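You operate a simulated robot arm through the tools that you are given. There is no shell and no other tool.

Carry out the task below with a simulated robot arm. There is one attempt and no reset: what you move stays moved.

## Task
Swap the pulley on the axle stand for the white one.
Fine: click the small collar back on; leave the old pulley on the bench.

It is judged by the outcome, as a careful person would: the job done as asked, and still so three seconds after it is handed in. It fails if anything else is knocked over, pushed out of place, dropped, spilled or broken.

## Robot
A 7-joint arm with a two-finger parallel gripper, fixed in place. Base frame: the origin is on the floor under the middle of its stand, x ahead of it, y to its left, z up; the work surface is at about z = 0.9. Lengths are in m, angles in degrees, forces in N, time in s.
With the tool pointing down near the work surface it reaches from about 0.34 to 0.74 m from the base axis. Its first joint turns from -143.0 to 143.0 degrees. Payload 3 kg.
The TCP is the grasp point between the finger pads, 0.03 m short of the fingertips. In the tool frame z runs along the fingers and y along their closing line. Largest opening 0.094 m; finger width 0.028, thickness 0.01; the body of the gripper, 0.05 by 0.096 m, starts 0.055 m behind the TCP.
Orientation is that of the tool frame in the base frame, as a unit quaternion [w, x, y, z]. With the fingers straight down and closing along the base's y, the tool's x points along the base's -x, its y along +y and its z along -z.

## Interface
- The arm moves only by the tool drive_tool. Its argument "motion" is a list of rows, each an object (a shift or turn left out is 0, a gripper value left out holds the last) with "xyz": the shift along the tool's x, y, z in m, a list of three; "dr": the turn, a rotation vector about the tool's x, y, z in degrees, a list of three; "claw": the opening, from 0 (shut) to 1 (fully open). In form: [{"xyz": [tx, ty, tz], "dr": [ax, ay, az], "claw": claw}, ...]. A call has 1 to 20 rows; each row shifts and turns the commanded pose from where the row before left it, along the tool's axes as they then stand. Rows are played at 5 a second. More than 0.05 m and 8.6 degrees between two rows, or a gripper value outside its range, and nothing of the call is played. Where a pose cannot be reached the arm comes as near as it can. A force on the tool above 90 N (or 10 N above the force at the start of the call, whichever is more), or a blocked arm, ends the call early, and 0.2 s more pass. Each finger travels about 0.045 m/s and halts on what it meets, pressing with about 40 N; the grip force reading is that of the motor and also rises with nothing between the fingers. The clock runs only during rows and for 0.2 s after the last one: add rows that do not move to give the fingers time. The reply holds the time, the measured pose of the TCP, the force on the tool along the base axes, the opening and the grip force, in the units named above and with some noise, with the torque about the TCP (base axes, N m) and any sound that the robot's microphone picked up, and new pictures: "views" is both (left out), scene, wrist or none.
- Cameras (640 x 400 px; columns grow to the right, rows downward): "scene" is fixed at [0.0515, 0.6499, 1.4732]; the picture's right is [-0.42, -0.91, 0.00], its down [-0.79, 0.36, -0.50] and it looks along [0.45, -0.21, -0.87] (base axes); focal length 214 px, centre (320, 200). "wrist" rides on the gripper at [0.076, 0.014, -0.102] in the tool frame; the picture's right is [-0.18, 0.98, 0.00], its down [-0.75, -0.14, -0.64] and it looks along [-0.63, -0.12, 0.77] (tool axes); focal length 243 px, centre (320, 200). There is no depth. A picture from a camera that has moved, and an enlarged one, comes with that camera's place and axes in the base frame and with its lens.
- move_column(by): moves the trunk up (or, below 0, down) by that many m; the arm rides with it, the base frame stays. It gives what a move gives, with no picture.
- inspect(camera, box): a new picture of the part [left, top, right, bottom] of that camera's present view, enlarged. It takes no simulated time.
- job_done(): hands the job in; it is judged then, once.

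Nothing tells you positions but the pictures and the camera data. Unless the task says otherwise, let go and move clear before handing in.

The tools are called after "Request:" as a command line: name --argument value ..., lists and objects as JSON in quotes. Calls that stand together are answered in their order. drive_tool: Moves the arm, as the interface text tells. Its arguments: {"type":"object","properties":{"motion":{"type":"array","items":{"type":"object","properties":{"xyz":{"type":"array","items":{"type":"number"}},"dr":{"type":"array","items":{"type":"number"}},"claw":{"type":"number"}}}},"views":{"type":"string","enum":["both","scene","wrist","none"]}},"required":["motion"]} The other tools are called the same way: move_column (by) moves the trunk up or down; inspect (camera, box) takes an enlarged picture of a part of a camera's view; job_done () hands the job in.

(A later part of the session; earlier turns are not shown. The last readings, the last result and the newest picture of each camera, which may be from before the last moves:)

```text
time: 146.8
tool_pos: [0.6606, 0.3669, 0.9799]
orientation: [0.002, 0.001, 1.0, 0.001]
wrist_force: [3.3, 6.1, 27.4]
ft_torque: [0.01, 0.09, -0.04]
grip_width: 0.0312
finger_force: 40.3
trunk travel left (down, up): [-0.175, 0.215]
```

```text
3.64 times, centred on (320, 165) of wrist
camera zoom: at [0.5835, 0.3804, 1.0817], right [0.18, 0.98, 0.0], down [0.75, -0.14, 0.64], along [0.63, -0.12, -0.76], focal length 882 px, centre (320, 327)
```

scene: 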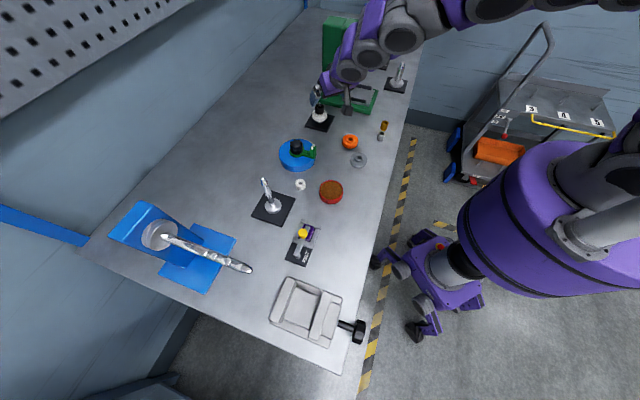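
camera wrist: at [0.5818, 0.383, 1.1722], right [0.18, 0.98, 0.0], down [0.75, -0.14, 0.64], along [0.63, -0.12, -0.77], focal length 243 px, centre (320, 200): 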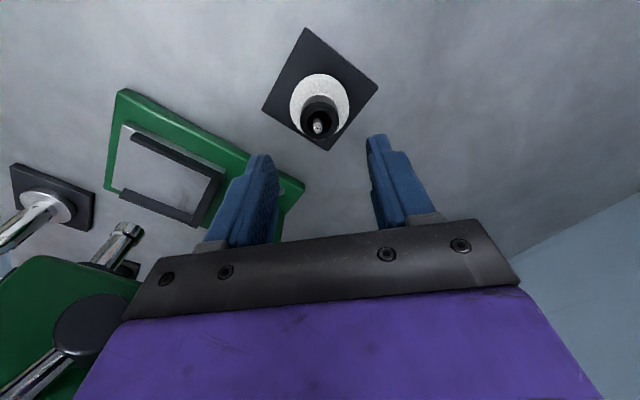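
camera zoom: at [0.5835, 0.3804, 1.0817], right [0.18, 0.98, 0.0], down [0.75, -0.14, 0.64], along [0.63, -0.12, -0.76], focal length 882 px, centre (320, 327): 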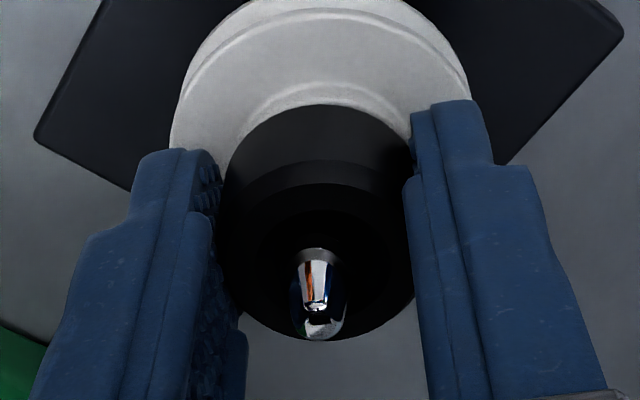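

No click with y centred, so x is probably still off. I'll lighten the load and sweep slowly in x, listening.

Request:
drive_tool --motion '[{"xyz": [0, 0, -0.001]}, {"xyz": [0.0006, 0, 0]}, {"xyz": [0.0006, 0, 0]}, {"xyz": [0.0006, 0, 0]}, {}]' --views "none"

Request:
drive_tool --motion '[{"xyz": [0, 0, 0.0015]}, {}]' --views "none"

Request:
inspect --camera "wrist" --box '[260, 110, 380, 220]'

```text
time: 148.0
tool_pos: [0.6615, 0.3666, 0.9792]
orientation: [0.001, 0.0, 1.0, 0.0]
wrist_force: [21.7, 11.8, 25.0]
ft_torque: [0.29, -0.61, 0.01]
grip_width: 0.0312
finger_force: 39.9
trunk travel left (down, up): [-0.175, 0.215]
```

```text
time: 148.6
tool_pos: [0.6588, 0.367, 0.9775]
orientation: [0.002, 0.001, 1.0, 0.001]
wrist_force: [27.7, 18.4, 32.2]
ft_torque: [0.53, -0.61, -0.09]
grip_width: 0.0313
finger_force: 39.9
trunk travel left (down, up): [-0.175, 0.215]
```

```text
3.64 times, centred on (320, 165) of wrist
camera zoom: at [0.5824, 0.3805, 1.0803], right [0.18, 0.98, 0.0], down [0.75, -0.14, 0.64], along [0.63, -0.12, -0.77], focal length 882 px, centre (320, 327)
```

zoom: 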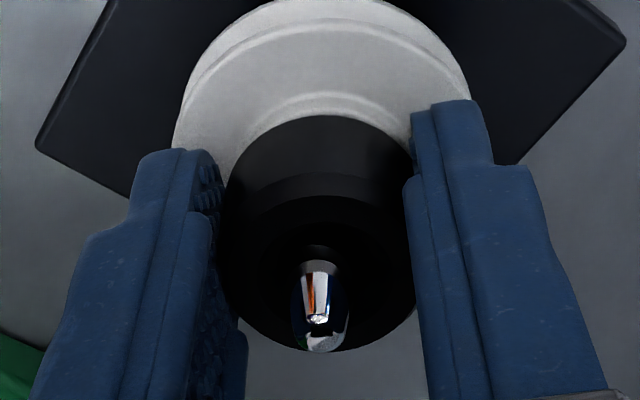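

The collar seems to lock sideways to the pulley, and the pulley is itself about 1.5 mm off-centre, whereas the grey one was exactly coaxial. The pulley may not have dropped fully home, so I'll release the collar and regrip the pulley below it to centre and re-seat it.

Request:
drive_tool --motion '[{"xyz": [0, 0, -0.0015]}, {"xyz": [-0.0018, 0, -0.0015]}, {}, {"claw": 0.4}, {}, {"claw": 0.8}, {}, {}, {"xyz": [0, 0, 0.006]}, {"xyz": [0, 0, 0.007]}, {}, {}]' --views "wrist"

Request:
inspect --camera "wrist" --box '[240, 90, 400, 230]'

```text
time: 151.2
tool_pos: [0.6598, 0.3655, 0.9643]
orientation: [0.0, 0.0, 1.0, 0.0]
wrist_force: [0.6, -1.2, -0.6]
ft_torque: [0.03, 0.0, -0.02]
grip_width: 0.075
finger_force: 0.0
trunk travel left (down, up): [-0.175, 0.215]
camera wrist: at [0.5834, 0.3801, 1.0678], right [0.18, 0.98, 0.0], down [0.75, -0.14, 0.64], along [0.63, -0.12, -0.77], focal length 243 px, centre (320, 200)
```

wrist: 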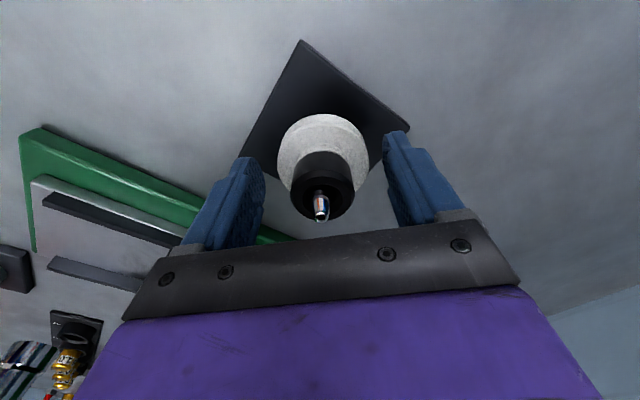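

```text
2.86 times, centred on (320, 160) of wrist
camera zoom: at [0.5834, 0.3801, 1.0678], right [0.18, 0.98, 0.0], down [0.75, -0.14, 0.64], along [0.63, -0.12, -0.77], focal length 693 px, centre (320, 314)
```

zoom: 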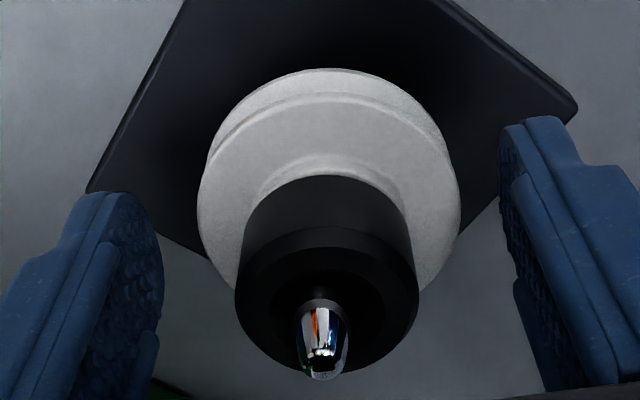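

Request:
drive_tool --motion '[{"xyz": [0, 0.0005, 0.004]}, {"xyz": [0, 0, 0.004]}, {"xyz": [0, 0, 0.004]}, {}, {}]' --views "none"

Request:
inspect --camera "wrist" --box '[240, 90, 400, 250]'

```text
time: 152.4
tool_pos: [0.66, 0.3654, 0.953]
orientation: [0.0, 0.001, 1.0, 0.0]
wrist_force: [-0.5, 0.2, 0.0]
ft_torque: [0.0, -0.01, -0.01]
grip_width: 0.075
finger_force: 0.0
trunk travel left (down, up): [-0.175, 0.215]
```

```text
2.50 times, centred on (320, 170) of wrist
camera zoom: at [0.5844, 0.3797, 1.0558], right [0.18, 0.98, 0.0], down [0.75, -0.14, 0.64], along [0.63, -0.12, -0.77], focal length 606 px, centre (320, 275)
```

zoom: 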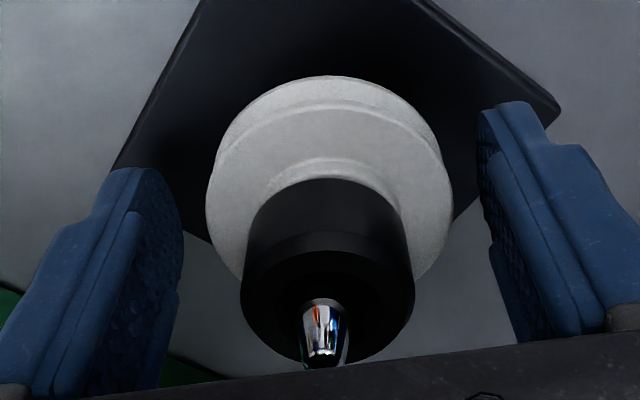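

Request:
drive_tool --motion '[{"xyz": [0, 0.0006, 0]}, {}, {"claw": 0.62}, {}, {}, {"claw": 0.4}, {}, {}]' --views "none"

Request:
inspect --camera "wrist" --box '[240, 90, 400, 250]'

```text
time: 154.2
tool_pos: [0.661, 0.3683, 0.9537]
orientation: [-0.001, 0.0, 1.0, 0.0]
wrist_force: [1.0, 3.3, 0.2]
ft_torque: [0.16, 0.0, 0.03]
grip_width: 0.0542
finger_force: 40.4
trunk travel left (down, up): [-0.175, 0.215]
```

```text
2.50 times, centred on (320, 170) of wrist
camera zoom: at [0.5836, 0.3812, 1.0555], right [0.18, 0.98, 0.0], down [0.75, -0.14, 0.64], along [0.63, -0.12, -0.77], focal length 606 px, centre (320, 275)
```

zoom: 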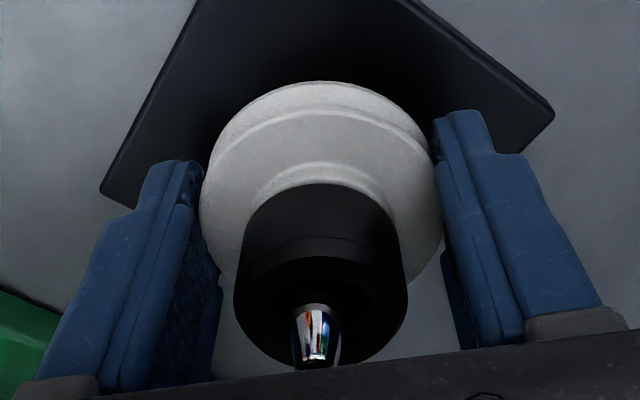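

Request:
drive_tool --motion '[{"xyz": [0, -0.0006, 0]}, {}, {}]' --views "none"

Request:
inspect --camera "wrist" --box '[240, 90, 400, 250]'

Request:
inspect --camera "scene" --box '[300, 90, 345, 130]'

```text
time: 155.0
tool_pos: [0.6604, 0.3663, 0.9535]
orientation: [0.0, 0.0, 1.0, 0.0]
wrist_force: [0.1, 4.8, 0.2]
ft_torque: [0.11, -0.08, 0.0]
grip_width: 0.054
finger_force: 40.3
trunk travel left (down, up): [-0.175, 0.215]
```

```text
2.50 times, centred on (320, 170) of wrist
camera zoom: at [0.5836, 0.3805, 1.0555], right [0.18, 0.98, 0.0], down [0.75, -0.14, 0.64], along [0.63, -0.12, -0.77], focal length 606 px, centre (320, 275)
```

zoom: 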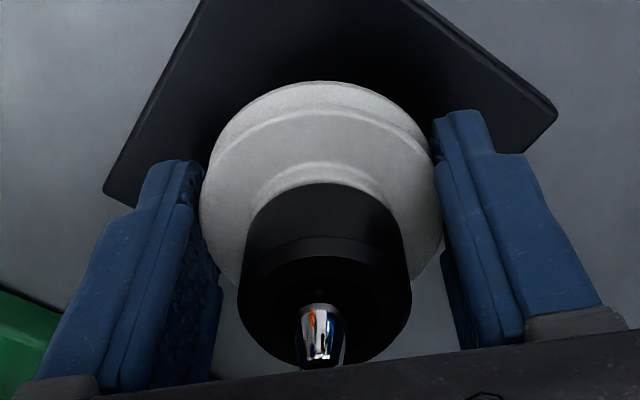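

```text
10.00 times, centred on (322, 110) of scene
camera zoom: at [0.0515, 0.6499, 1.4732], right [-0.42, -0.91, 0.0], down [-0.79, 0.36, -0.5], along [0.45, -0.21, -0.87], focal length 2145 px, centre (295, 1100)
```

zoom: 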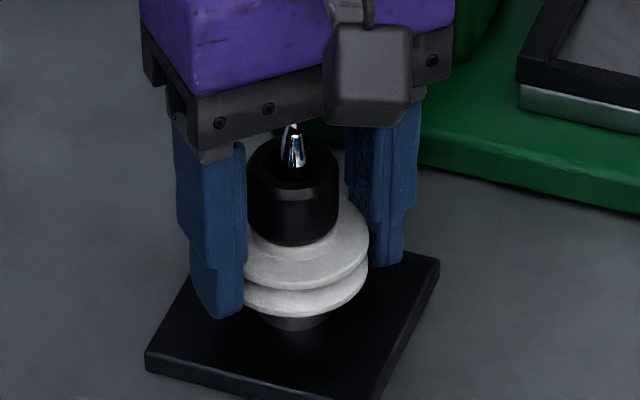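

Request:
drive_tool --motion '[{"xyz": [0, 0.0003, 0.001]}, {"xyz": [0, 0, 0.001]}, {}]' --views "none"

Request:
drive_tool --motion '[{"xyz": [0, 0, 0.001]}, {}]' --views "none"

```text
time: 155.8
tool_pos: [0.6608, 0.3651, 0.9529]
orientation: [0.001, 0.0, 1.0, 0.001]
wrist_force: [-3.8, 2.3, 12.2]
ft_torque: [-0.08, 0.31, 0.0]
grip_width: 0.0538
finger_force: 40.5
trunk travel left (down, up): [-0.175, 0.215]
```

```text
time: 156.4
tool_pos: [0.6604, 0.3666, 0.9516]
orientation: [0.003, 0.0, 1.0, 0.002]
wrist_force: [-3.1, -1.0, 21.2]
ft_torque: [-0.16, 0.3, 0.08]
grip_width: 0.0538
finger_force: 40.6
trunk travel left (down, up): [-0.175, 0.215]
```

Request:
drive_tool --motion '[{"xyz": [0, 0, -0.002]}, {"xyz": [0, 0, -0.002]}, {}, {}]' --views "none"

Request:
drive_tool --motion '[{"xyz": [-0.001, 0, 0]}, {"xyz": [-0.001, 0, 0]}, {}, {}]' --views "none"

Request:
drive_tool --motion '[{"xyz": [-0.001, 0, 0]}, {}, {}]' --views "none"

```text
time: 157.4
tool_pos: [0.6599, 0.3675, 0.9534]
orientation: [-0.001, 0.0, 1.0, 0.0]
wrist_force: [3.3, 0.0, -0.2]
ft_torque: [0.2, -0.4, 0.04]
grip_width: 0.0541
finger_force: 39.7
trunk travel left (down, up): [-0.175, 0.215]
```

```text
time: 158.4
tool_pos: [0.6628, 0.3677, 0.9525]
orientation: [-0.001, 0.0, 1.0, 0.0]
wrist_force: [-13.2, -4.5, -19.8]
ft_torque: [-0.02, 0.09, 0.06]
grip_width: 0.054
finger_force: 39.9
trunk travel left (down, up): [-0.175, 0.215]
```

```text
time: 159.2
tool_pos: [0.6638, 0.368, 0.9543]
orientation: [-0.001, 0.0, 1.0, 0.0]
wrist_force: [-20.4, -8.9, -22.7]
ft_torque: [-0.3, 0.51, 0.17]
grip_width: 0.0538
finger_force: 40.0
trunk travel left (down, up): [-0.175, 0.215]
```

Interesting: lifting the pulley now meets more than 20 N of resistance, so the collar may actually be holding. I'll remove the side load and check that pull again.

Request:
drive_tool --motion '[{"xyz": [0.001, 0, 0]}, {"xyz": [0.001, 0, 0]}, {}, {}]' --views "none"

Request:
inspect --camera "wrist" --box '[240, 90, 400, 250]'

Request:
inspect --camera "scene" --box '[300, 90, 345, 130]'

```text
time: 160.2
tool_pos: [0.6633, 0.3667, 0.9542]
orientation: [0.001, 0.001, 1.0, 0.0]
wrist_force: [4.5, 0.5, -17.5]
ft_torque: [-0.07, 0.2, 0.03]
grip_width: 0.0536
finger_force: 40.0
trunk travel left (down, up): [-0.175, 0.215]
```

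```text
2.50 times, centred on (320, 170) of wrist
camera zoom: at [0.5866, 0.3807, 1.0566], right [0.19, 0.98, 0.0], down [0.75, -0.14, 0.64], along [0.63, -0.12, -0.77], focal length 606 px, centre (320, 275)
```

zoom: 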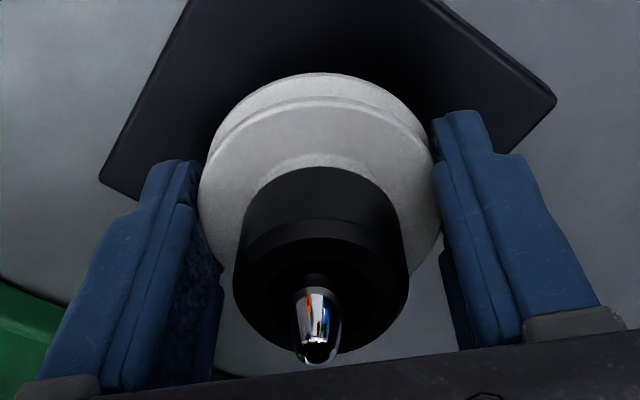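

```text
10.00 times, centred on (322, 110) of scene
camera zoom: at [0.0515, 0.6499, 1.4732], right [-0.42, -0.91, 0.0], down [-0.79, 0.36, -0.5], along [0.45, -0.21, -0.87], focal length 2145 px, centre (295, 1100)
```

zoom: 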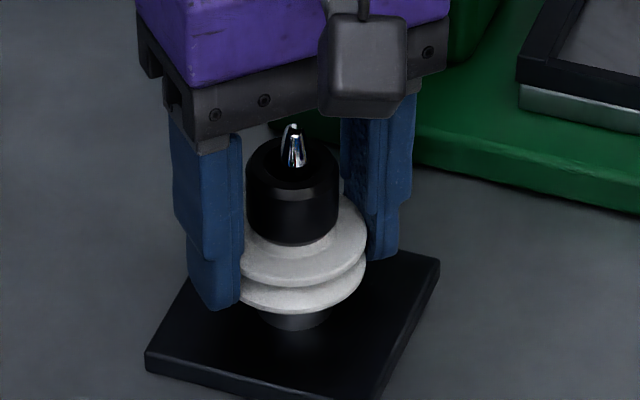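

With almost no side load there is still 17 N holding the pulley down, so the collar is retaining it. I'll relieve that pull right away, release the pulley, and recheck the collar gently.

Request:
drive_tool --motion '[{"xyz": [0, 0, 0.001]}, {"xyz": [0, 0, 0.001]}, {}, {}]' --views "none"

```text
time: 161.2
tool_pos: [0.6612, 0.3672, 0.9534]
orientation: [0.001, 0.001, 1.0, 0.0]
wrist_force: [16.1, 2.1, 2.7]
ft_torque: [-0.15, -0.01, 0.06]
grip_width: 0.0534
finger_force: 39.9
trunk travel left (down, up): [-0.175, 0.215]
```

Request:
drive_tool --motion '[{"xyz": [-0.0012, 0, 0]}, {}, {}]' --views "none"

```text
time: 162.0
tool_pos: [0.6628, 0.3674, 0.9544]
orientation: [0.001, 0.0, 1.0, 0.001]
wrist_force: [1.9, -3.0, 7.9]
ft_torque: [-0.2, 0.14, 0.12]
grip_width: 0.0536
finger_force: 39.9
trunk travel left (down, up): [-0.175, 0.215]
```

Forces are small now. I'll open to release the pulley, then rise and look at the whole stack.

Request:
drive_tool --motion '[{"claw": 0.6}, {}, {"claw": 0.7}, {}, {"claw": 0.9}, {}, {"xyz": [0, 0, -0.01]}, {"xyz": [0, 0, -0.01]}, {}, {}]' --views "wrist"

Request:
inspect --camera "wrist" --box '[250, 90, 390, 220]'

Request:
inspect --camera "scene" --box '[300, 90, 345, 130]'

```text
time: 164.2
tool_pos: [0.6626, 0.3677, 0.9723]
orientation: [0.0, 0.0, 1.0, 0.0]
wrist_force: [-0.7, 0.4, 0.1]
ft_torque: [-0.01, 0.03, 0.04]
grip_width: 0.0846
finger_force: 0.1
trunk travel left (down, up): [-0.175, 0.215]
camera wrist: at [0.5859, 0.382, 1.0756], right [0.18, 0.98, 0.0], down [0.75, -0.14, 0.64], along [0.63, -0.12, -0.77], focal length 243 px, centre (320, 200)
```

wrist: 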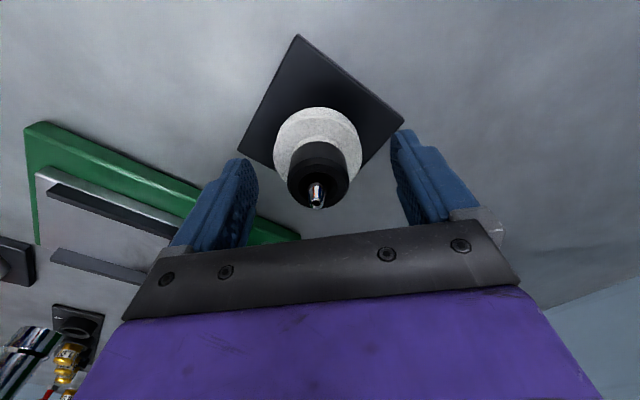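

```text
3.08 times, centred on (320, 155) of wrist
camera zoom: at [0.5859, 0.382, 1.0756], right [0.18, 0.98, 0.0], down [0.75, -0.14, 0.64], along [0.63, -0.12, -0.77], focal length 746 px, centre (320, 338)
```

zoom: 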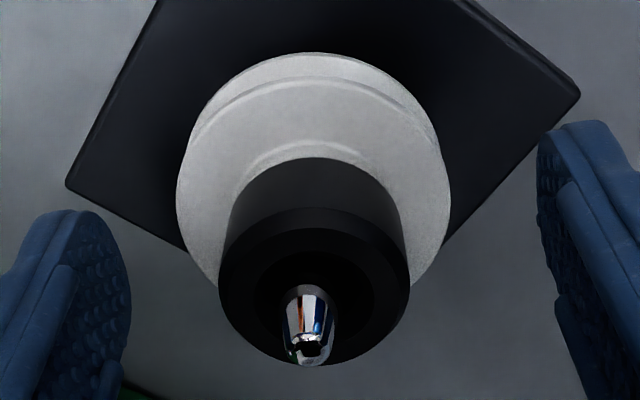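

```text
10.00 times, centred on (322, 110) of scene
camera zoom: at [0.0515, 0.6499, 1.4732], right [-0.42, -0.91, 0.0], down [-0.79, 0.36, -0.5], along [0.45, -0.21, -0.87], focal length 2145 px, centre (295, 1100)
```

zoom: 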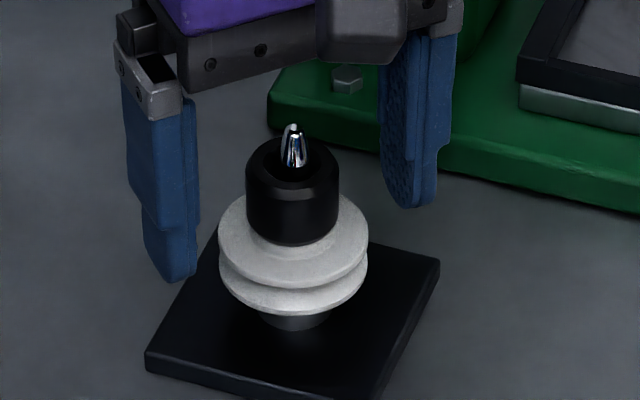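

The stack looks proper from both cameras. I'll grip the collar where it sits, without shifting it, and tug very lightly.

Request:
drive_tool --motion '[{"xyz": [0, -0.0008, -0.009]}, {}, {"claw": 0.5}, {}, {}, {}]' --views "none"

Request:
inspect --camera "wrist" --box '[260, 110, 380, 220]'

```text
time: 165.6
tool_pos: [0.6615, 0.3665, 0.9824]
orientation: [0.0, -0.001, 1.0, 0.0]
wrist_force: [0.3, 0.2, -0.2]
ft_torque: [-0.02, 0.0, 0.03]
grip_width: 0.047
finger_force: 0.1
trunk travel left (down, up): [-0.175, 0.215]
```

```text
3.64 times, centred on (320, 165) of wrist
camera zoom: at [0.5856, 0.3804, 1.0849], right [0.18, 0.98, 0.0], down [0.75, -0.14, 0.64], along [0.63, -0.12, -0.77], focal length 882 px, centre (320, 327)
```

zoom: 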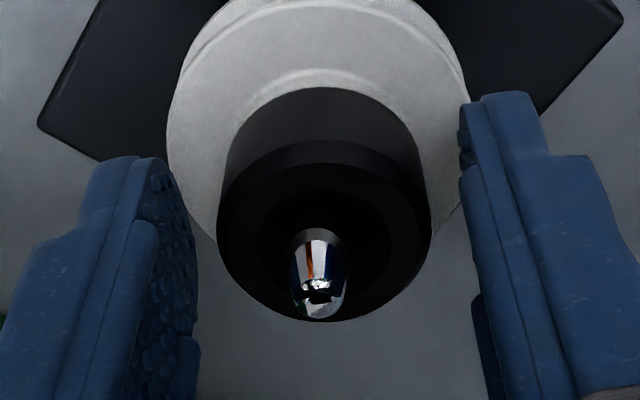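

Request:
drive_tool --motion '[{"claw": 0.4}, {}, {"claw": 0.1}, {}, {}, {}]' --views "none"

Request:
inspect --camera "wrist" --box '[260, 110, 380, 220]'

```text
time: 167.0
tool_pos: [0.6616, 0.3663, 0.9833]
orientation: [0.0, 0.0, 1.0, 0.0]
wrist_force: [0.3, 3.4, 0.7]
ft_torque: [0.15, 0.0, -0.01]
grip_width: 0.0314
finger_force: 39.7
trunk travel left (down, up): [-0.175, 0.215]
```

```text
3.64 times, centred on (320, 165) of wrist
camera zoom: at [0.5855, 0.3808, 1.0849], right [0.18, 0.98, 0.0], down [0.75, -0.14, 0.64], along [0.63, -0.12, -0.77], focal length 882 px, centre (320, 327)
```

zoom: 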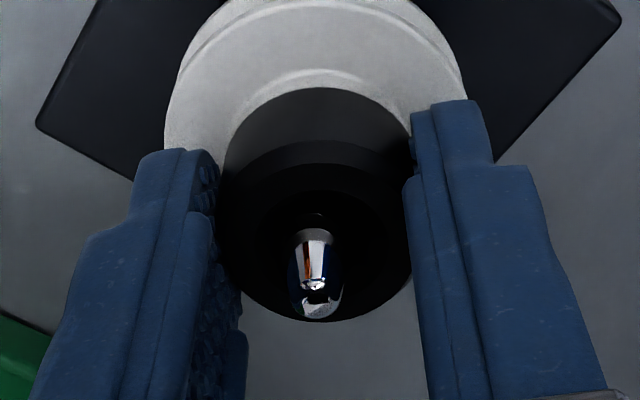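

Request:
drive_tool --motion '[{"xyz": [0, 0.0003, -0.0005]}, {}]' --views "none"

Request:
drive_tool --motion '[{"xyz": [0, 0, -0.0005]}, {}]' --views "none"

Request:
drive_tool --motion '[{"xyz": [0, 0, -0.0005]}, {}]' --views "none"

Request:
inspect --camera "wrist" --box '[260, 110, 380, 220]'

```text
time: 167.6
tool_pos: [0.6621, 0.3667, 0.9825]
orientation: [0.0, 0.0, 1.0, 0.0]
wrist_force: [-0.5, 2.0, -4.3]
ft_torque: [0.17, -0.07, 0.01]
grip_width: 0.0313
finger_force: 40.3
trunk travel left (down, up): [-0.175, 0.215]
```

```text
time: 168.2
tool_pos: [0.6619, 0.3677, 0.9818]
orientation: [0.0, -0.001, 1.0, 0.001]
wrist_force: [-1.2, 3.9, -5.8]
ft_torque: [0.17, 0.05, -0.01]
grip_width: 0.0315
finger_force: 39.8
trunk travel left (down, up): [-0.175, 0.215]
```

```text
time: 168.8
tool_pos: [0.6621, 0.366, 0.9828]
orientation: [0.0, 0.001, 1.0, 0.001]
wrist_force: [0.2, 0.1, -0.1]
ft_torque: [-0.05, 0.01, 0.01]
grip_width: 0.0311
finger_force: 40.1
trunk travel left (down, up): [-0.175, 0.215]
```

```text
3.64 times, centred on (320, 165) of wrist
camera zoom: at [0.5857, 0.3793, 1.0861], right [0.18, 0.98, 0.0], down [0.75, -0.14, 0.64], along [0.63, -0.12, -0.77], focal length 882 px, centre (320, 327)
```

zoom: 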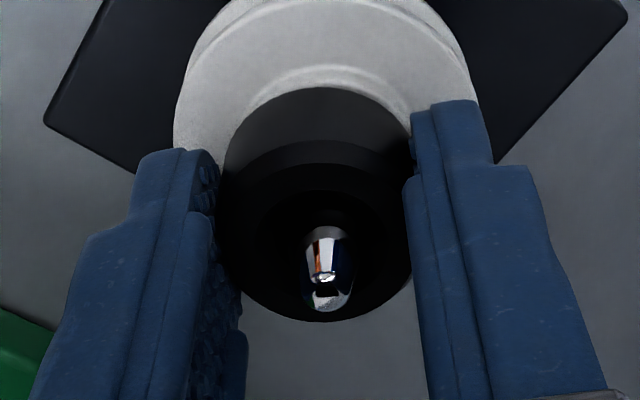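

It holds to roughly 6 N and then lets go, so there's a light detent but I'm not convinced it's clicked. I'll recentre in y, set the collar down, and turn the gripper 90° to see and correct the x offset properly.

Request:
drive_tool --motion '[{"xyz": [0, 0.0009, 0]}, {}, {}]' --views "none"

Request:
inspect --camera "wrist" --box '[260, 110, 380, 220]'

```text
time: 169.6
tool_pos: [0.6634, 0.3684, 0.9846]
orientation: [0.0, 0.0, 1.0, 0.0]
wrist_force: [-0.5, -1.4, -0.9]
ft_torque: [-0.07, 0.04, -0.02]
grip_width: 0.0315
finger_force: 39.9
trunk travel left (down, up): [-0.175, 0.215]
```

```text
3.64 times, centred on (320, 165) of wrist
camera zoom: at [0.5863, 0.3814, 1.0863], right [0.18, 0.98, 0.0], down [0.75, -0.14, 0.64], along [0.63, -0.12, -0.77], focal length 882 px, centre (320, 327)
```

zoom: 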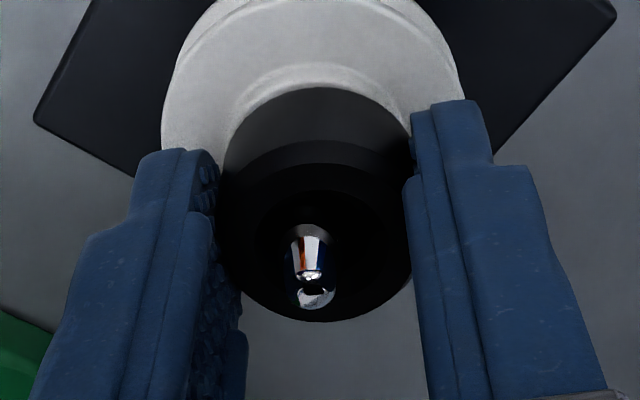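

Small moves are jumpy at this reach. I'll set the collar down, release it, and take a true horizontal side view to see exactly whether there's a gap between collar and hub.

Request:
drive_tool --motion '[{"xyz": [0, -0.0004, 0.001]}, {"xyz": [0, 0, 0.001]}, {}, {"claw": 0.4}, {}, {"claw": 0.6}, {}, {"xyz": [0, 0, -0.02]}, {"xyz": [0, 0, -0.03]}, {"xyz": [0, 0, -0.03]}, {"xyz": [0.03, 0, 0], "claw": 1.0}, {"xyz": [0.045, 0, 0]}, {}]' --views "none"

Request:
drive_tool --motion '[{"dr": [0, -8, 0]}, {"dr": [0, -8, 0]}, {"dr": [0, -8, 0]}, {"dr": [0, -8, 0]}, {"dr": [0, -8, 0]}, {"dr": [0, -8, 0]}, {}, {}]' --views "both"

```text
time: 172.4
tool_pos: [0.5858, 0.3664, 1.0619]
orientation: [0.0, -0.001, 1.0, 0.0]
wrist_force: [-0.1, 0.1, -0.2]
ft_torque: [-0.01, -0.03, -0.03]
grip_width: 0.0939
finger_force: 0.1
trunk travel left (down, up): [-0.175, 0.215]
```

```text
time: 174.2
tool_pos: [0.5863, 0.3679, 1.0625]
orientation: [0.407, 0.0, 0.913, 0.001]
wrist_force: [-0.3, -0.1, -0.1]
ft_torque: [-0.02, -0.03, -0.01]
grip_width: 0.0941
finger_force: 0.1
trunk travel left (down, up): [-0.175, 0.215]
camera wrist: at [0.459, 0.3815, 1.0743], right [0.12, 0.98, 0.14], down [0.03, -0.14, 0.99], along [0.99, -0.12, -0.04], focal length 243 px, centre (320, 200)
```

scene: 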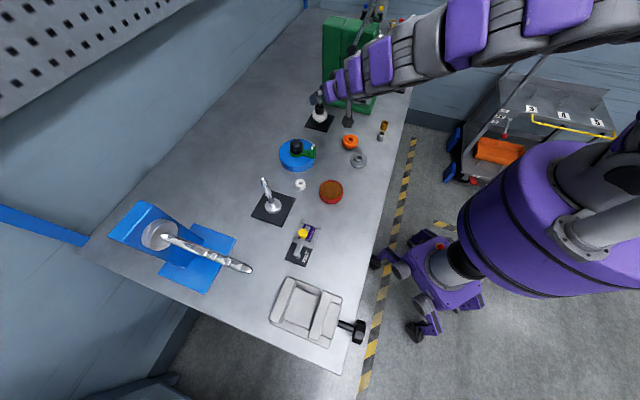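
wrist: 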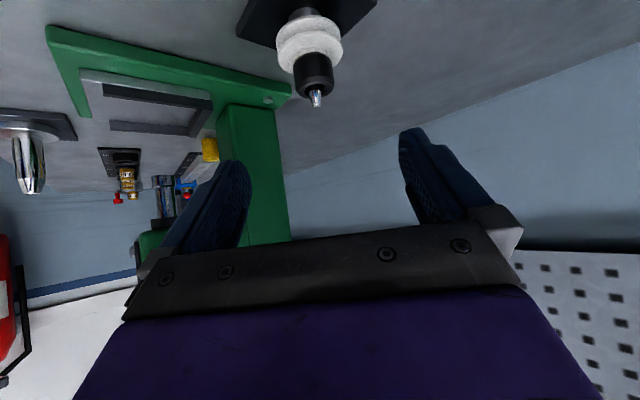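

Request:
drive_tool --motion '[{"xyz": [0.0186, 0, 0.0167]}, {"xyz": [0.0186, 0, 0.0167]}, {"xyz": [0.0186, 0, 0.0167]}, {"xyz": [0.0186, 0, 0.0167]}, {}, {}]' --views "wrist"

Request:
inspect --camera "wrist" --box '[290, 120, 370, 220]'

```text
time: 175.6
tool_pos: [0.5872, 0.3685, 0.9605]
orientation: [0.406, 0.0, 0.914, 0.0]
wrist_force: [0.0, -0.2, -0.5]
ft_torque: [0.02, -0.04, -0.01]
grip_width: 0.0939
finger_force: 0.0
trunk travel left (down, up): [-0.175, 0.215]
camera wrist: at [0.4602, 0.382, 0.9723], right [0.12, 0.98, 0.14], down [0.03, -0.14, 0.99], along [0.99, -0.12, -0.04], focal length 243 px, centre (320, 200)
```

wrist: 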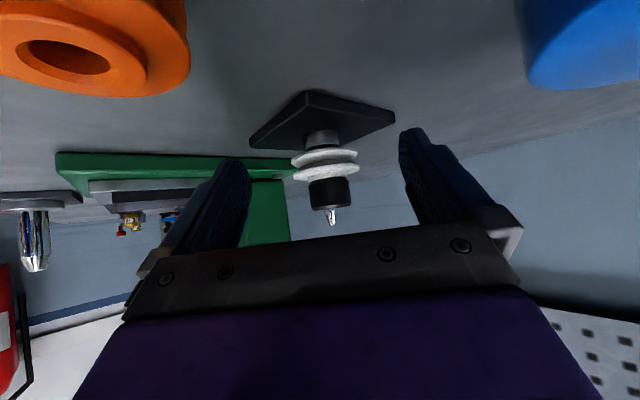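

```text
4.00 times, centred on (330, 170) of wrist
camera zoom: at [0.4602, 0.382, 0.9723], right [0.12, 0.98, 0.14], down [0.03, -0.14, 0.99], along [0.99, -0.12, -0.04], focal length 970 px, centre (280, 320)
```

zoom: 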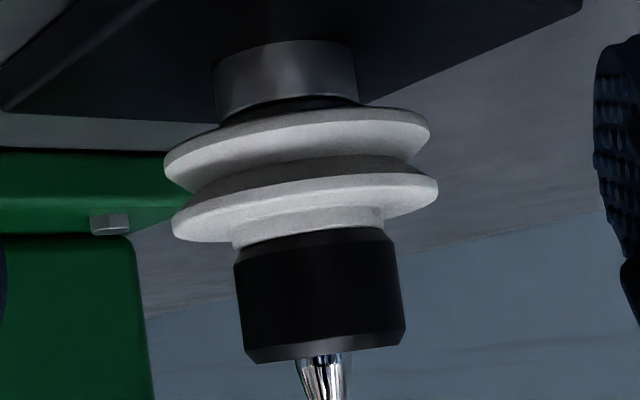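

A clear side view now. I'll zoom in on both junctions.

Request:
inspect --camera "wrist" --box '[300, 128, 365, 170]'

Request:
inspect --camera "wrist" --box '[300, 165, 365, 230]'

```text
9.52 times, centred on (332, 149) of wrist
camera zoom: at [0.4602, 0.382, 0.9723], right [0.12, 0.98, 0.14], down [0.03, -0.14, 0.99], along [0.99, -0.12, -0.04], focal length 2311 px, centre (201, 686)
```

zoom: 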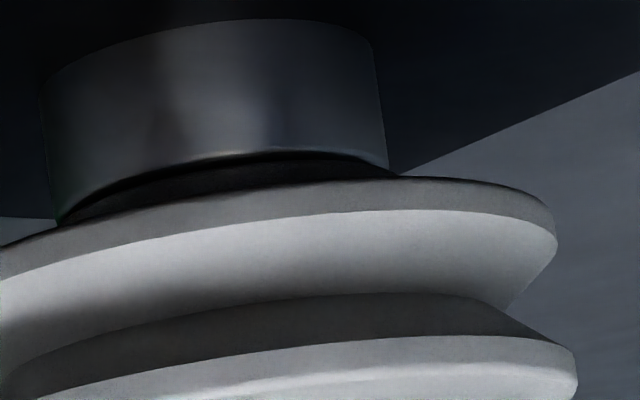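

```text
6.15 times, centred on (332, 198) of wrist
camera zoom: at [0.4602, 0.382, 0.9723], right [0.12, 0.98, 0.14], down [0.03, -0.14, 0.99], along [0.99, -0.12, -0.04], focal length 1493 px, centre (243, 215)
```

zoom: 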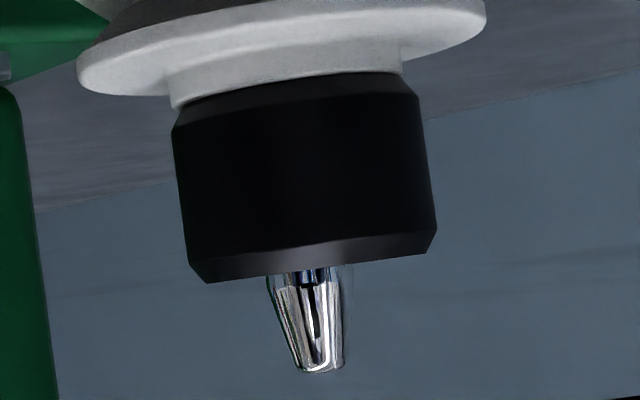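

The side view confirms the pulley is home and the collar rests on the hub, but it's about 1.5 mm off-axis in +y and loose, so not latched. I'll straighten up, go above the stand, and turn the gripper 90° so I can control x as well.

Request:
drive_tool --motion '[{"xyz": [-0.0186, 0, -0.0167]}, {"xyz": [-0.0186, 0, -0.0167]}, {"xyz": [-0.0186, 0, -0.0167]}, {"xyz": [-0.0186, 0, -0.0167]}, {"dr": [0, 8, 0]}, {"dr": [0, 8, 0]}, {"dr": [0, 8, 0]}, {"dr": [0, 8, 0]}, {"dr": [0, 8, 0]}, {"dr": [0, 8, 0]}, {}, {"xyz": [-0.035, 0, 0]}, {"xyz": [-0.038, 0, 0]}, {}]' --views "none"

Request:
drive_tool --motion '[{"dr": [0, 0, 8]}, {"dr": [0, 0, 8]}, {"dr": [0, 0, 8]}, {"dr": [0, 0, 8]}, {"dr": [0, 0, 8]}, {"dr": [0, 0, 8]}, {"dr": [0, 0, 8]}, {"dr": [0, 0, 8]}, {"dr": [0, 0, 8]}, {"dr": [0, 0, 8]}, {"dr": [0, 0, 8]}, {"dr": [0, 0, 2]}, {}, {}]' --views "both"

```text
time: 178.6
tool_pos: [0.6594, 0.3698, 1.0626]
orientation: [0.001, -0.002, 1.0, 0.0]
wrist_force: [-0.2, -0.1, 1.0]
ft_torque: [-0.03, -0.04, -0.01]
grip_width: 0.094
finger_force: 0.0
trunk travel left (down, up): [-0.175, 0.215]
```

```text
time: 181.6
tool_pos: [0.6631, 0.3678, 1.0608]
orientation: [-0.001, 0.707, 0.707, 0.001]
wrist_force: [-0.3, 0.1, 0.6]
ft_torque: [-0.01, -0.01, -0.04]
grip_width: 0.0937
finger_force: 0.0
trunk travel left (down, up): [-0.175, 0.215]
camera wrist: at [0.6769, 0.4438, 1.1634], right [0.98, -0.18, 0.0], down [-0.14, -0.75, 0.64], along [-0.12, -0.63, -0.77], focal length 243 px, centre (320, 200)
```

scene: 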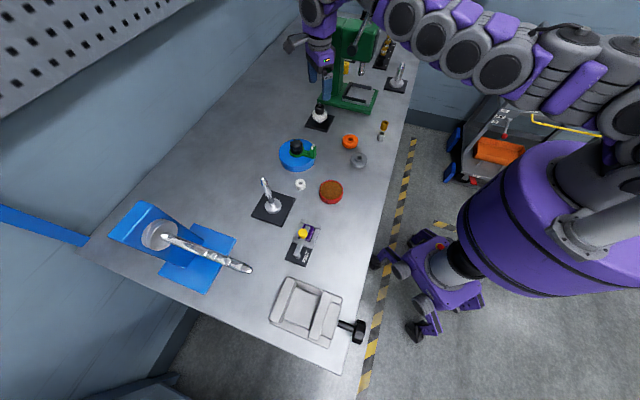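
wrist: 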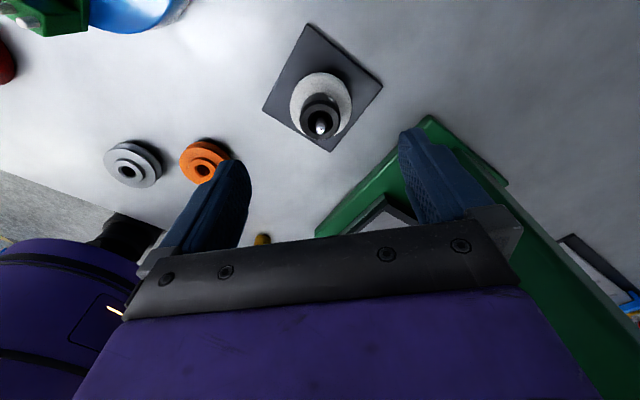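

Request:
inspect --camera "wrist" --box '[275, 70, 375, 170]'

Request:
inspect --camera "scene" --box '[300, 90, 345, 130]'

```text
4.00 times, centred on (325, 120) of wrist
camera zoom: at [0.6769, 0.4438, 1.1634], right [0.98, -0.18, 0.0], down [-0.14, -0.75, 0.64], along [-0.12, -0.63, -0.77], focal length 970 px, centre (300, 520)
```

zoom: 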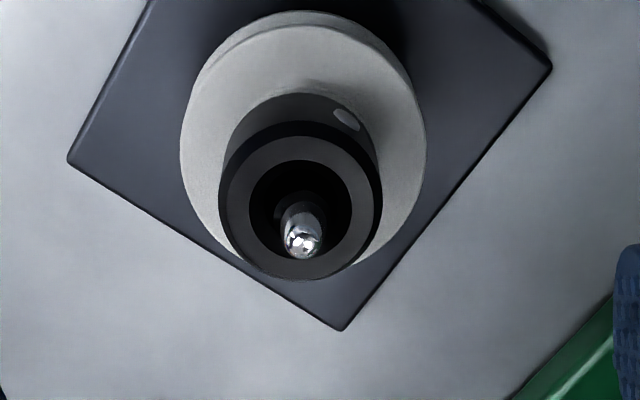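

```text
10.00 times, centred on (322, 110) of scene
camera zoom: at [0.0515, 0.6499, 1.4732], right [-0.42, -0.91, 0.0], down [-0.79, 0.36, -0.5], along [0.45, -0.21, -0.87], focal length 2145 px, centre (295, 1100)
```

zoom: 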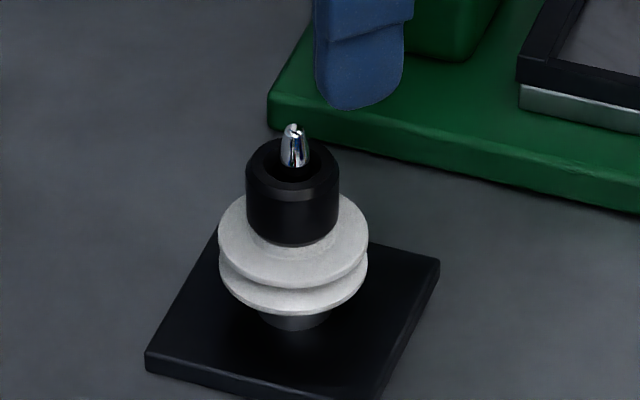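

There's a light spot on the collar's side visible from here. I'll zoom in on that, as it may be a button, mark or set-screw.

Request:
inspect --camera "wrist" --box '[300, 85, 350, 135]'

Request:
inspect --camera "wrist" --box '[305, 105, 340, 145]'

```text
8.00 times, centred on (325, 110) of wrist
camera zoom: at [0.6769, 0.4438, 1.1634], right [0.98, -0.18, 0.0], down [-0.14, -0.75, 0.64], along [-0.12, -0.63, -0.77], focal length 1941 px, centre (280, 920)
```

zoom: 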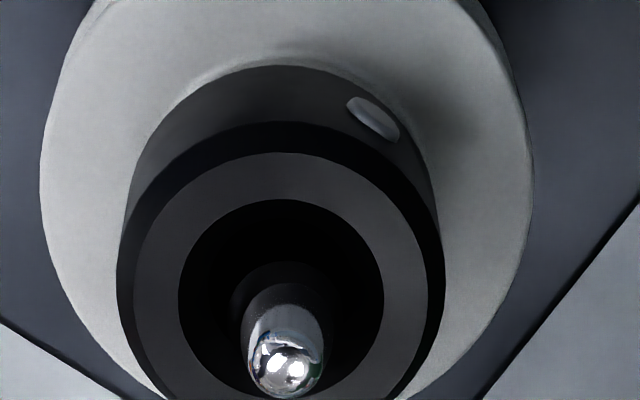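

```text
10.00 times, centred on (322, 125) of wrist
camera zoom: at [0.6769, 0.4438, 1.1634], right [0.98, -0.18, 0.0], down [-0.14, -0.75, 0.64], along [-0.12, -0.63, -0.77], focal length 2426 px, centre (295, 950)
```

zoom: 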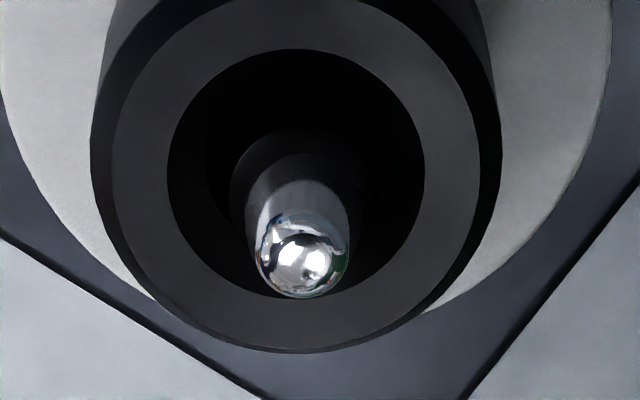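

The collar has a small raised mark on its side; from this angle its x alignment is good (about 0.3 mm). I'll turn the gripper back and press on the collar's top chamfer with the fingertips, which will centre it in y while letting me push harder.

Request:
drive_tool --motion '[{"dr": [0, 0, -8]}, {"dr": [0, 0, -8]}, {"dr": [0, 0, -8]}, {"dr": [0, 0, -8]}, {"dr": [0, 0, -8]}, {"dr": [0, 0, -8]}, {"dr": [0, 0, -8]}, {"dr": [0, 0, -8]}, {"dr": [0, 0, -8]}, {"dr": [0, 0, -8]}, {"dr": [0, 0, -8]}, {"dr": [0, 0, -2]}, {"claw": 0.31}, {}, {}]' --views "none"

Request:
drive_tool --motion '[{"xyz": [0, 0, 0.02]}, {"xyz": [0, 0, 0.02]}, {}, {}, {}, {}]' --views "none"

Request:
inspect --camera "wrist" --box '[260, 100, 380, 210]'

Request:
inspect --camera "scene" --box '[300, 80, 345, 120]'

```text
time: 184.8
tool_pos: [0.6635, 0.3693, 1.062]
orientation: [0.0, 0.0, 1.0, 0.001]
wrist_force: [0.4, -0.2, -1.1]
ft_torque: [0.03, -0.02, 0.0]
grip_width: 0.0291
finger_force: 0.0
trunk travel left (down, up): [-0.175, 0.215]
```

```text
time: 186.2
tool_pos: [0.6589, 0.3656, 1.0215]
orientation: [0.0, 0.0, 1.0, 0.0]
wrist_force: [-0.6, -0.6, -0.7]
ft_torque: [-0.03, -0.03, 0.02]
grip_width: 0.029
finger_force: 0.1
trunk travel left (down, up): [-0.175, 0.215]
```

```text
3.64 times, centred on (320, 155) of wrist
camera zoom: at [0.5824, 0.3788, 1.1247], right [0.18, 0.98, 0.0], down [0.75, -0.14, 0.64], along [0.63, -0.12, -0.77], focal length 882 px, centre (320, 364)
```

zoom: 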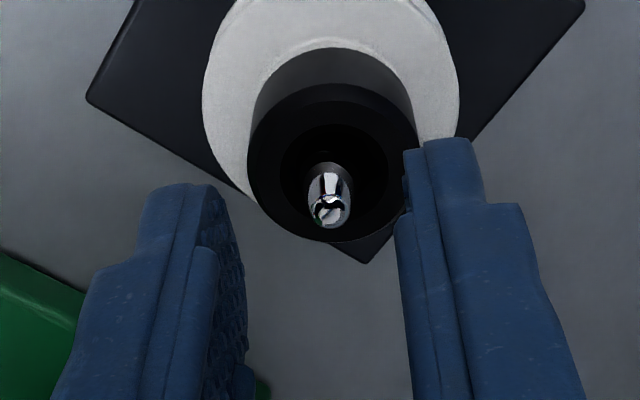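

```text
10.00 times, centred on (322, 100) of scene
camera zoom: at [0.0515, 0.6499, 1.4732], right [-0.42, -0.91, 0.0], down [-0.79, 0.36, -0.5], along [0.45, -0.21, -0.87], focal length 2145 px, centre (295, 1200)
```

zoom: 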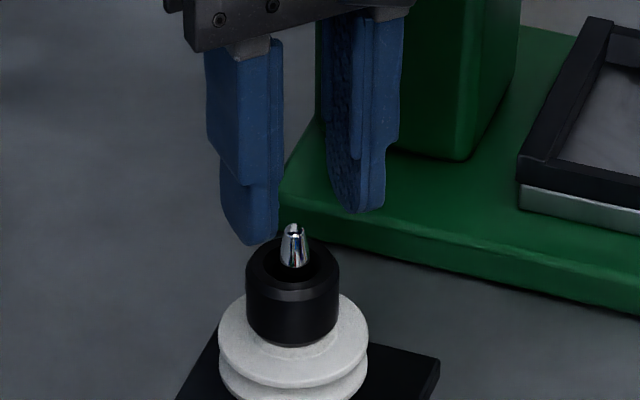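

Request:
drive_tool --motion '[{"xyz": [-0.001, 0.0016, 0]}, {"xyz": [0, 0, 0.006]}, {"xyz": [0, 0, 0.005]}, {}, {}]' --views "none"

Request:
inspect --camera "wrist" --box '[260, 100, 380, 210]'

Request:
inspect --camera "scene" --box '[300, 80, 345, 120]'

```text
time: 187.4
tool_pos: [0.6618, 0.3687, 1.0112]
orientation: [0.0, 0.0, 1.0, 0.0]
wrist_force: [0.2, -0.1, -0.1]
ft_torque: [0.01, 0.02, 0.03]
grip_width: 0.0289
finger_force: 0.0
trunk travel left (down, up): [-0.175, 0.215]
```

```text
3.64 times, centred on (320, 155) of wrist
camera zoom: at [0.5846, 0.3824, 1.1142], right [0.18, 0.98, 0.0], down [0.75, -0.14, 0.64], along [0.63, -0.12, -0.77], focal length 882 px, centre (320, 364)
```

zoom: 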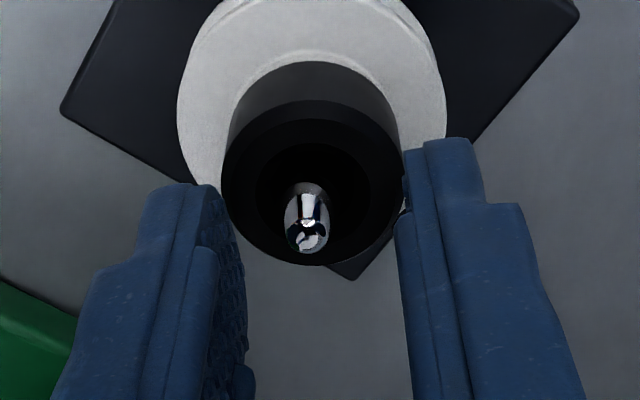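

```text
10.00 times, centred on (322, 100) of scene
camera zoom: at [0.0515, 0.6499, 1.4732], right [-0.42, -0.91, 0.0], down [-0.79, 0.36, -0.5], along [0.45, -0.21, -0.87], focal length 2145 px, centre (295, 1200)
```

zoom: 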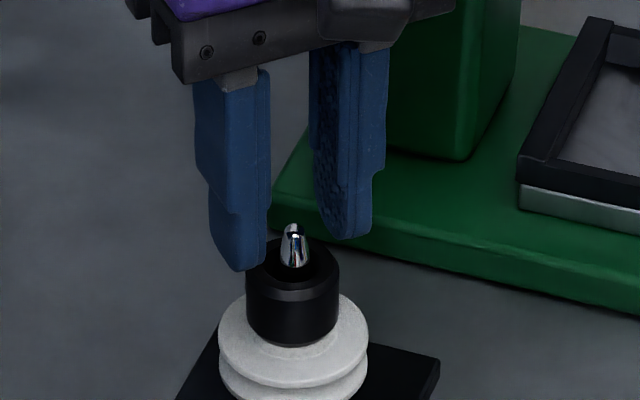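

Request:
drive_tool --motion '[{"xyz": [0, -0.0015, 0]}, {}, {}]' --views "none"

Request:
inspect --camera "wrist" --box '[260, 100, 380, 210]'

```text
time: 188.2
tool_pos: [0.6617, 0.3681, 1.0106]
orientation: [0.0, -0.001, 1.0, 0.001]
wrist_force: [-0.1, 0.2, -0.6]
ft_torque: [0.01, 0.03, 0.01]
grip_width: 0.0291
finger_force: 0.1
trunk travel left (down, up): [-0.175, 0.215]
```

```text
3.64 times, centred on (320, 155) of wrist
camera zoom: at [0.5852, 0.381, 1.1137], right [0.18, 0.98, 0.0], down [0.75, -0.14, 0.64], along [0.63, -0.12, -0.77], focal length 882 px, centre (320, 364)
```

zoom: 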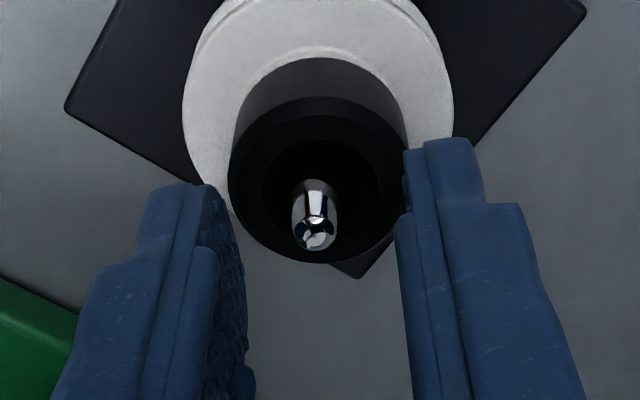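

Well centred now. I'll lower onto the chamfer and press progressively, adding small compensations for side drift.

Request:
drive_tool --motion '[{"xyz": [0, 0, 0.004]}, {"xyz": [0, 0, 0.003]}, {}]' --views "none"

Request:
drive_tool --motion '[{"xyz": [0, 0, 0.001]}, {"xyz": [0, 0, 0.001]}, {}]' --views "none"

Request:
inspect --camera "wrist" --box '[260, 100, 380, 210]'

Request:
inspect --camera "scene" --box '[300, 80, 345, 120]'

```text
time: 189.0
tool_pos: [0.6622, 0.3661, 1.0035]
orientation: [-0.001, 0.001, 1.0, 0.001]
wrist_force: [-0.1, 0.4, -0.6]
ft_torque: [0.04, 0.01, 0.0]
grip_width: 0.029
finger_force: 0.1
trunk travel left (down, up): [-0.175, 0.215]
```

```text
time: 189.8
tool_pos: [0.6635, 0.367, 1.0021]
orientation: [0.001, 0.0, 1.0, 0.0]
wrist_force: [-0.9, 0.1, 5.5]
ft_torque: [0.03, 0.01, 0.0]
grip_width: 0.0293
finger_force: 0.0
trunk travel left (down, up): [-0.175, 0.215]
```

```text
3.64 times, centred on (320, 155) of wrist
camera zoom: at [0.5855, 0.3813, 1.1044], right [0.18, 0.98, 0.0], down [0.75, -0.14, 0.64], along [0.63, -0.12, -0.77], focal length 882 px, centre (320, 364)
```

zoom: 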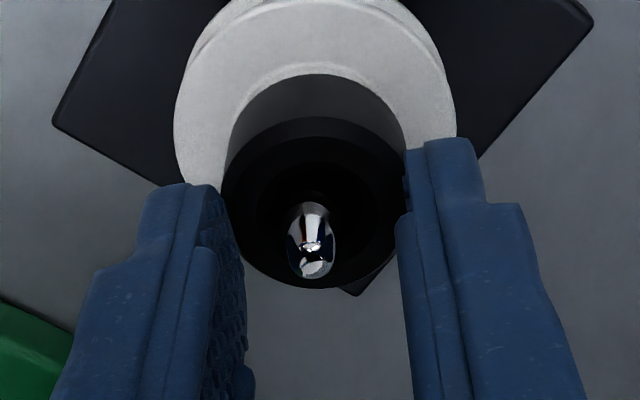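

```text
10.00 times, centred on (322, 100) of scene
camera zoom: at [0.0515, 0.6499, 1.4732], right [-0.42, -0.91, 0.0], down [-0.79, 0.36, -0.5], along [0.45, -0.21, -0.87], focal length 2145 px, centre (295, 1200)
```

zoom: 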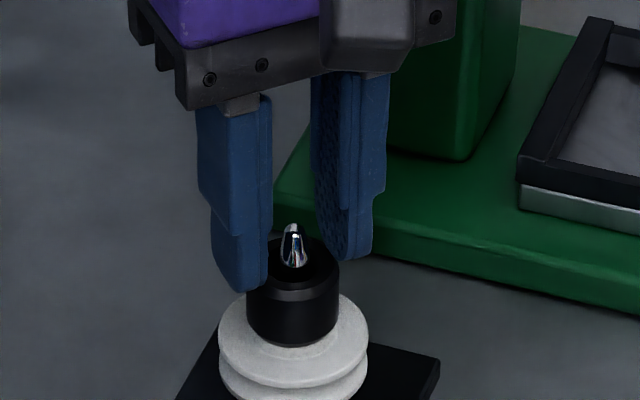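

Contact is on the chamfer, and the collar and axle are coaxial. Pressing further now.

Request:
drive_tool --motion '[{"xyz": [-0.0004, 0.0004, 0.0015]}, {}]' --views "none"

Request:
drive_tool --motion '[{"xyz": [-0.0004, 0.0004, 0.0015]}, {}]' --views "none"

Request:
drive_tool --motion '[{"xyz": [-0.0005, 0.0004, 0.0012]}, {}]' --views "none"

```text
time: 190.4
tool_pos: [0.6633, 0.3678, 1.0012]
orientation: [0.002, 0.0, 1.0, 0.0]
wrist_force: [1.9, 1.3, 20.0]
ft_torque: [0.0, -0.04, 0.02]
grip_width: 0.03
finger_force: 0.4
trunk travel left (down, up): [-0.175, 0.215]
```

```text
time: 191.0
tool_pos: [0.6634, 0.3682, 1.0008]
orientation: [0.003, 0.0, 1.0, 0.001]
wrist_force: [11.3, 5.8, 36.0]
ft_torque: [-0.33, -0.33, 0.11]
grip_width: 0.0299
finger_force: 0.4
trunk travel left (down, up): [-0.175, 0.215]
```

```text
time: 191.6
tool_pos: [0.6644, 0.3689, 1.0013]
orientation: [0.004, 0.001, 1.0, 0.001]
wrist_force: [18.0, 7.1, 53.8]
ft_torque: [-0.58, -0.54, 0.2]
grip_width: 0.0298
finger_force: 0.4
trunk travel left (down, up): [-0.175, 0.215]
```

Request:
drive_tool --motion '[{"xyz": [-0.001, 0.0004, 0.001]}, {}]' --views "none"

Request:
drive_tool --motion '[{"xyz": [-0.0008, 0.0004, 0.001]}, {}]' --views "none"

Request:
inspect --camera "wrist" --box '[260, 100, 380, 210]'

```text
time: 192.2
tool_pos: [0.6636, 0.3691, 1.0013]
orientation: [0.005, -0.001, 1.0, 0.003]
wrist_force: [25.3, 10.2, 71.2]
ft_torque: [-0.81, -0.83, 0.27]
grip_width: 0.0296
finger_force: 0.9
trunk travel left (down, up): [-0.175, 0.215]
```

```text
time: 192.9
tool_pos: [0.6637, 0.3675, 1.0024]
orientation: [0.004, 0.0, 1.0, 0.004]
wrist_force: [-16.8, -1.5, 36.5]
ft_torque: [-0.1, 0.51, -0.14]
grip_width: 0.0302
finger_force: 1.1
trunk travel left (down, up): [-0.175, 0.215]
stopped in row 2: the force on the tool passed its limit at 91 N (the readings are from after the stop); the commanded pose is now the measured one
```

```text
3.64 times, centred on (320, 155) of wrist
camera zoom: at [0.5852, 0.3811, 1.104], right [0.18, 0.98, 0.01], down [0.75, -0.15, 0.65], along [0.64, -0.11, -0.76], focal length 882 px, centre (320, 364)
```

zoom: 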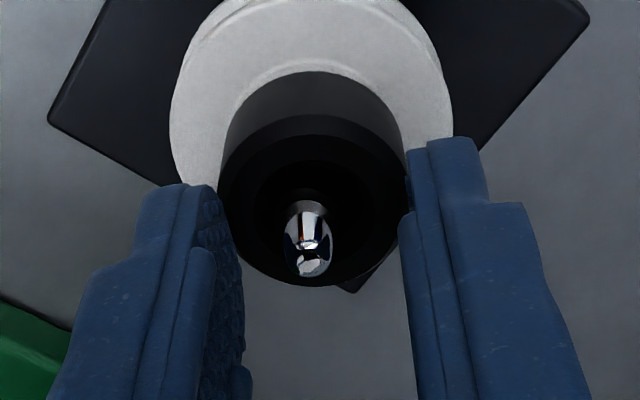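

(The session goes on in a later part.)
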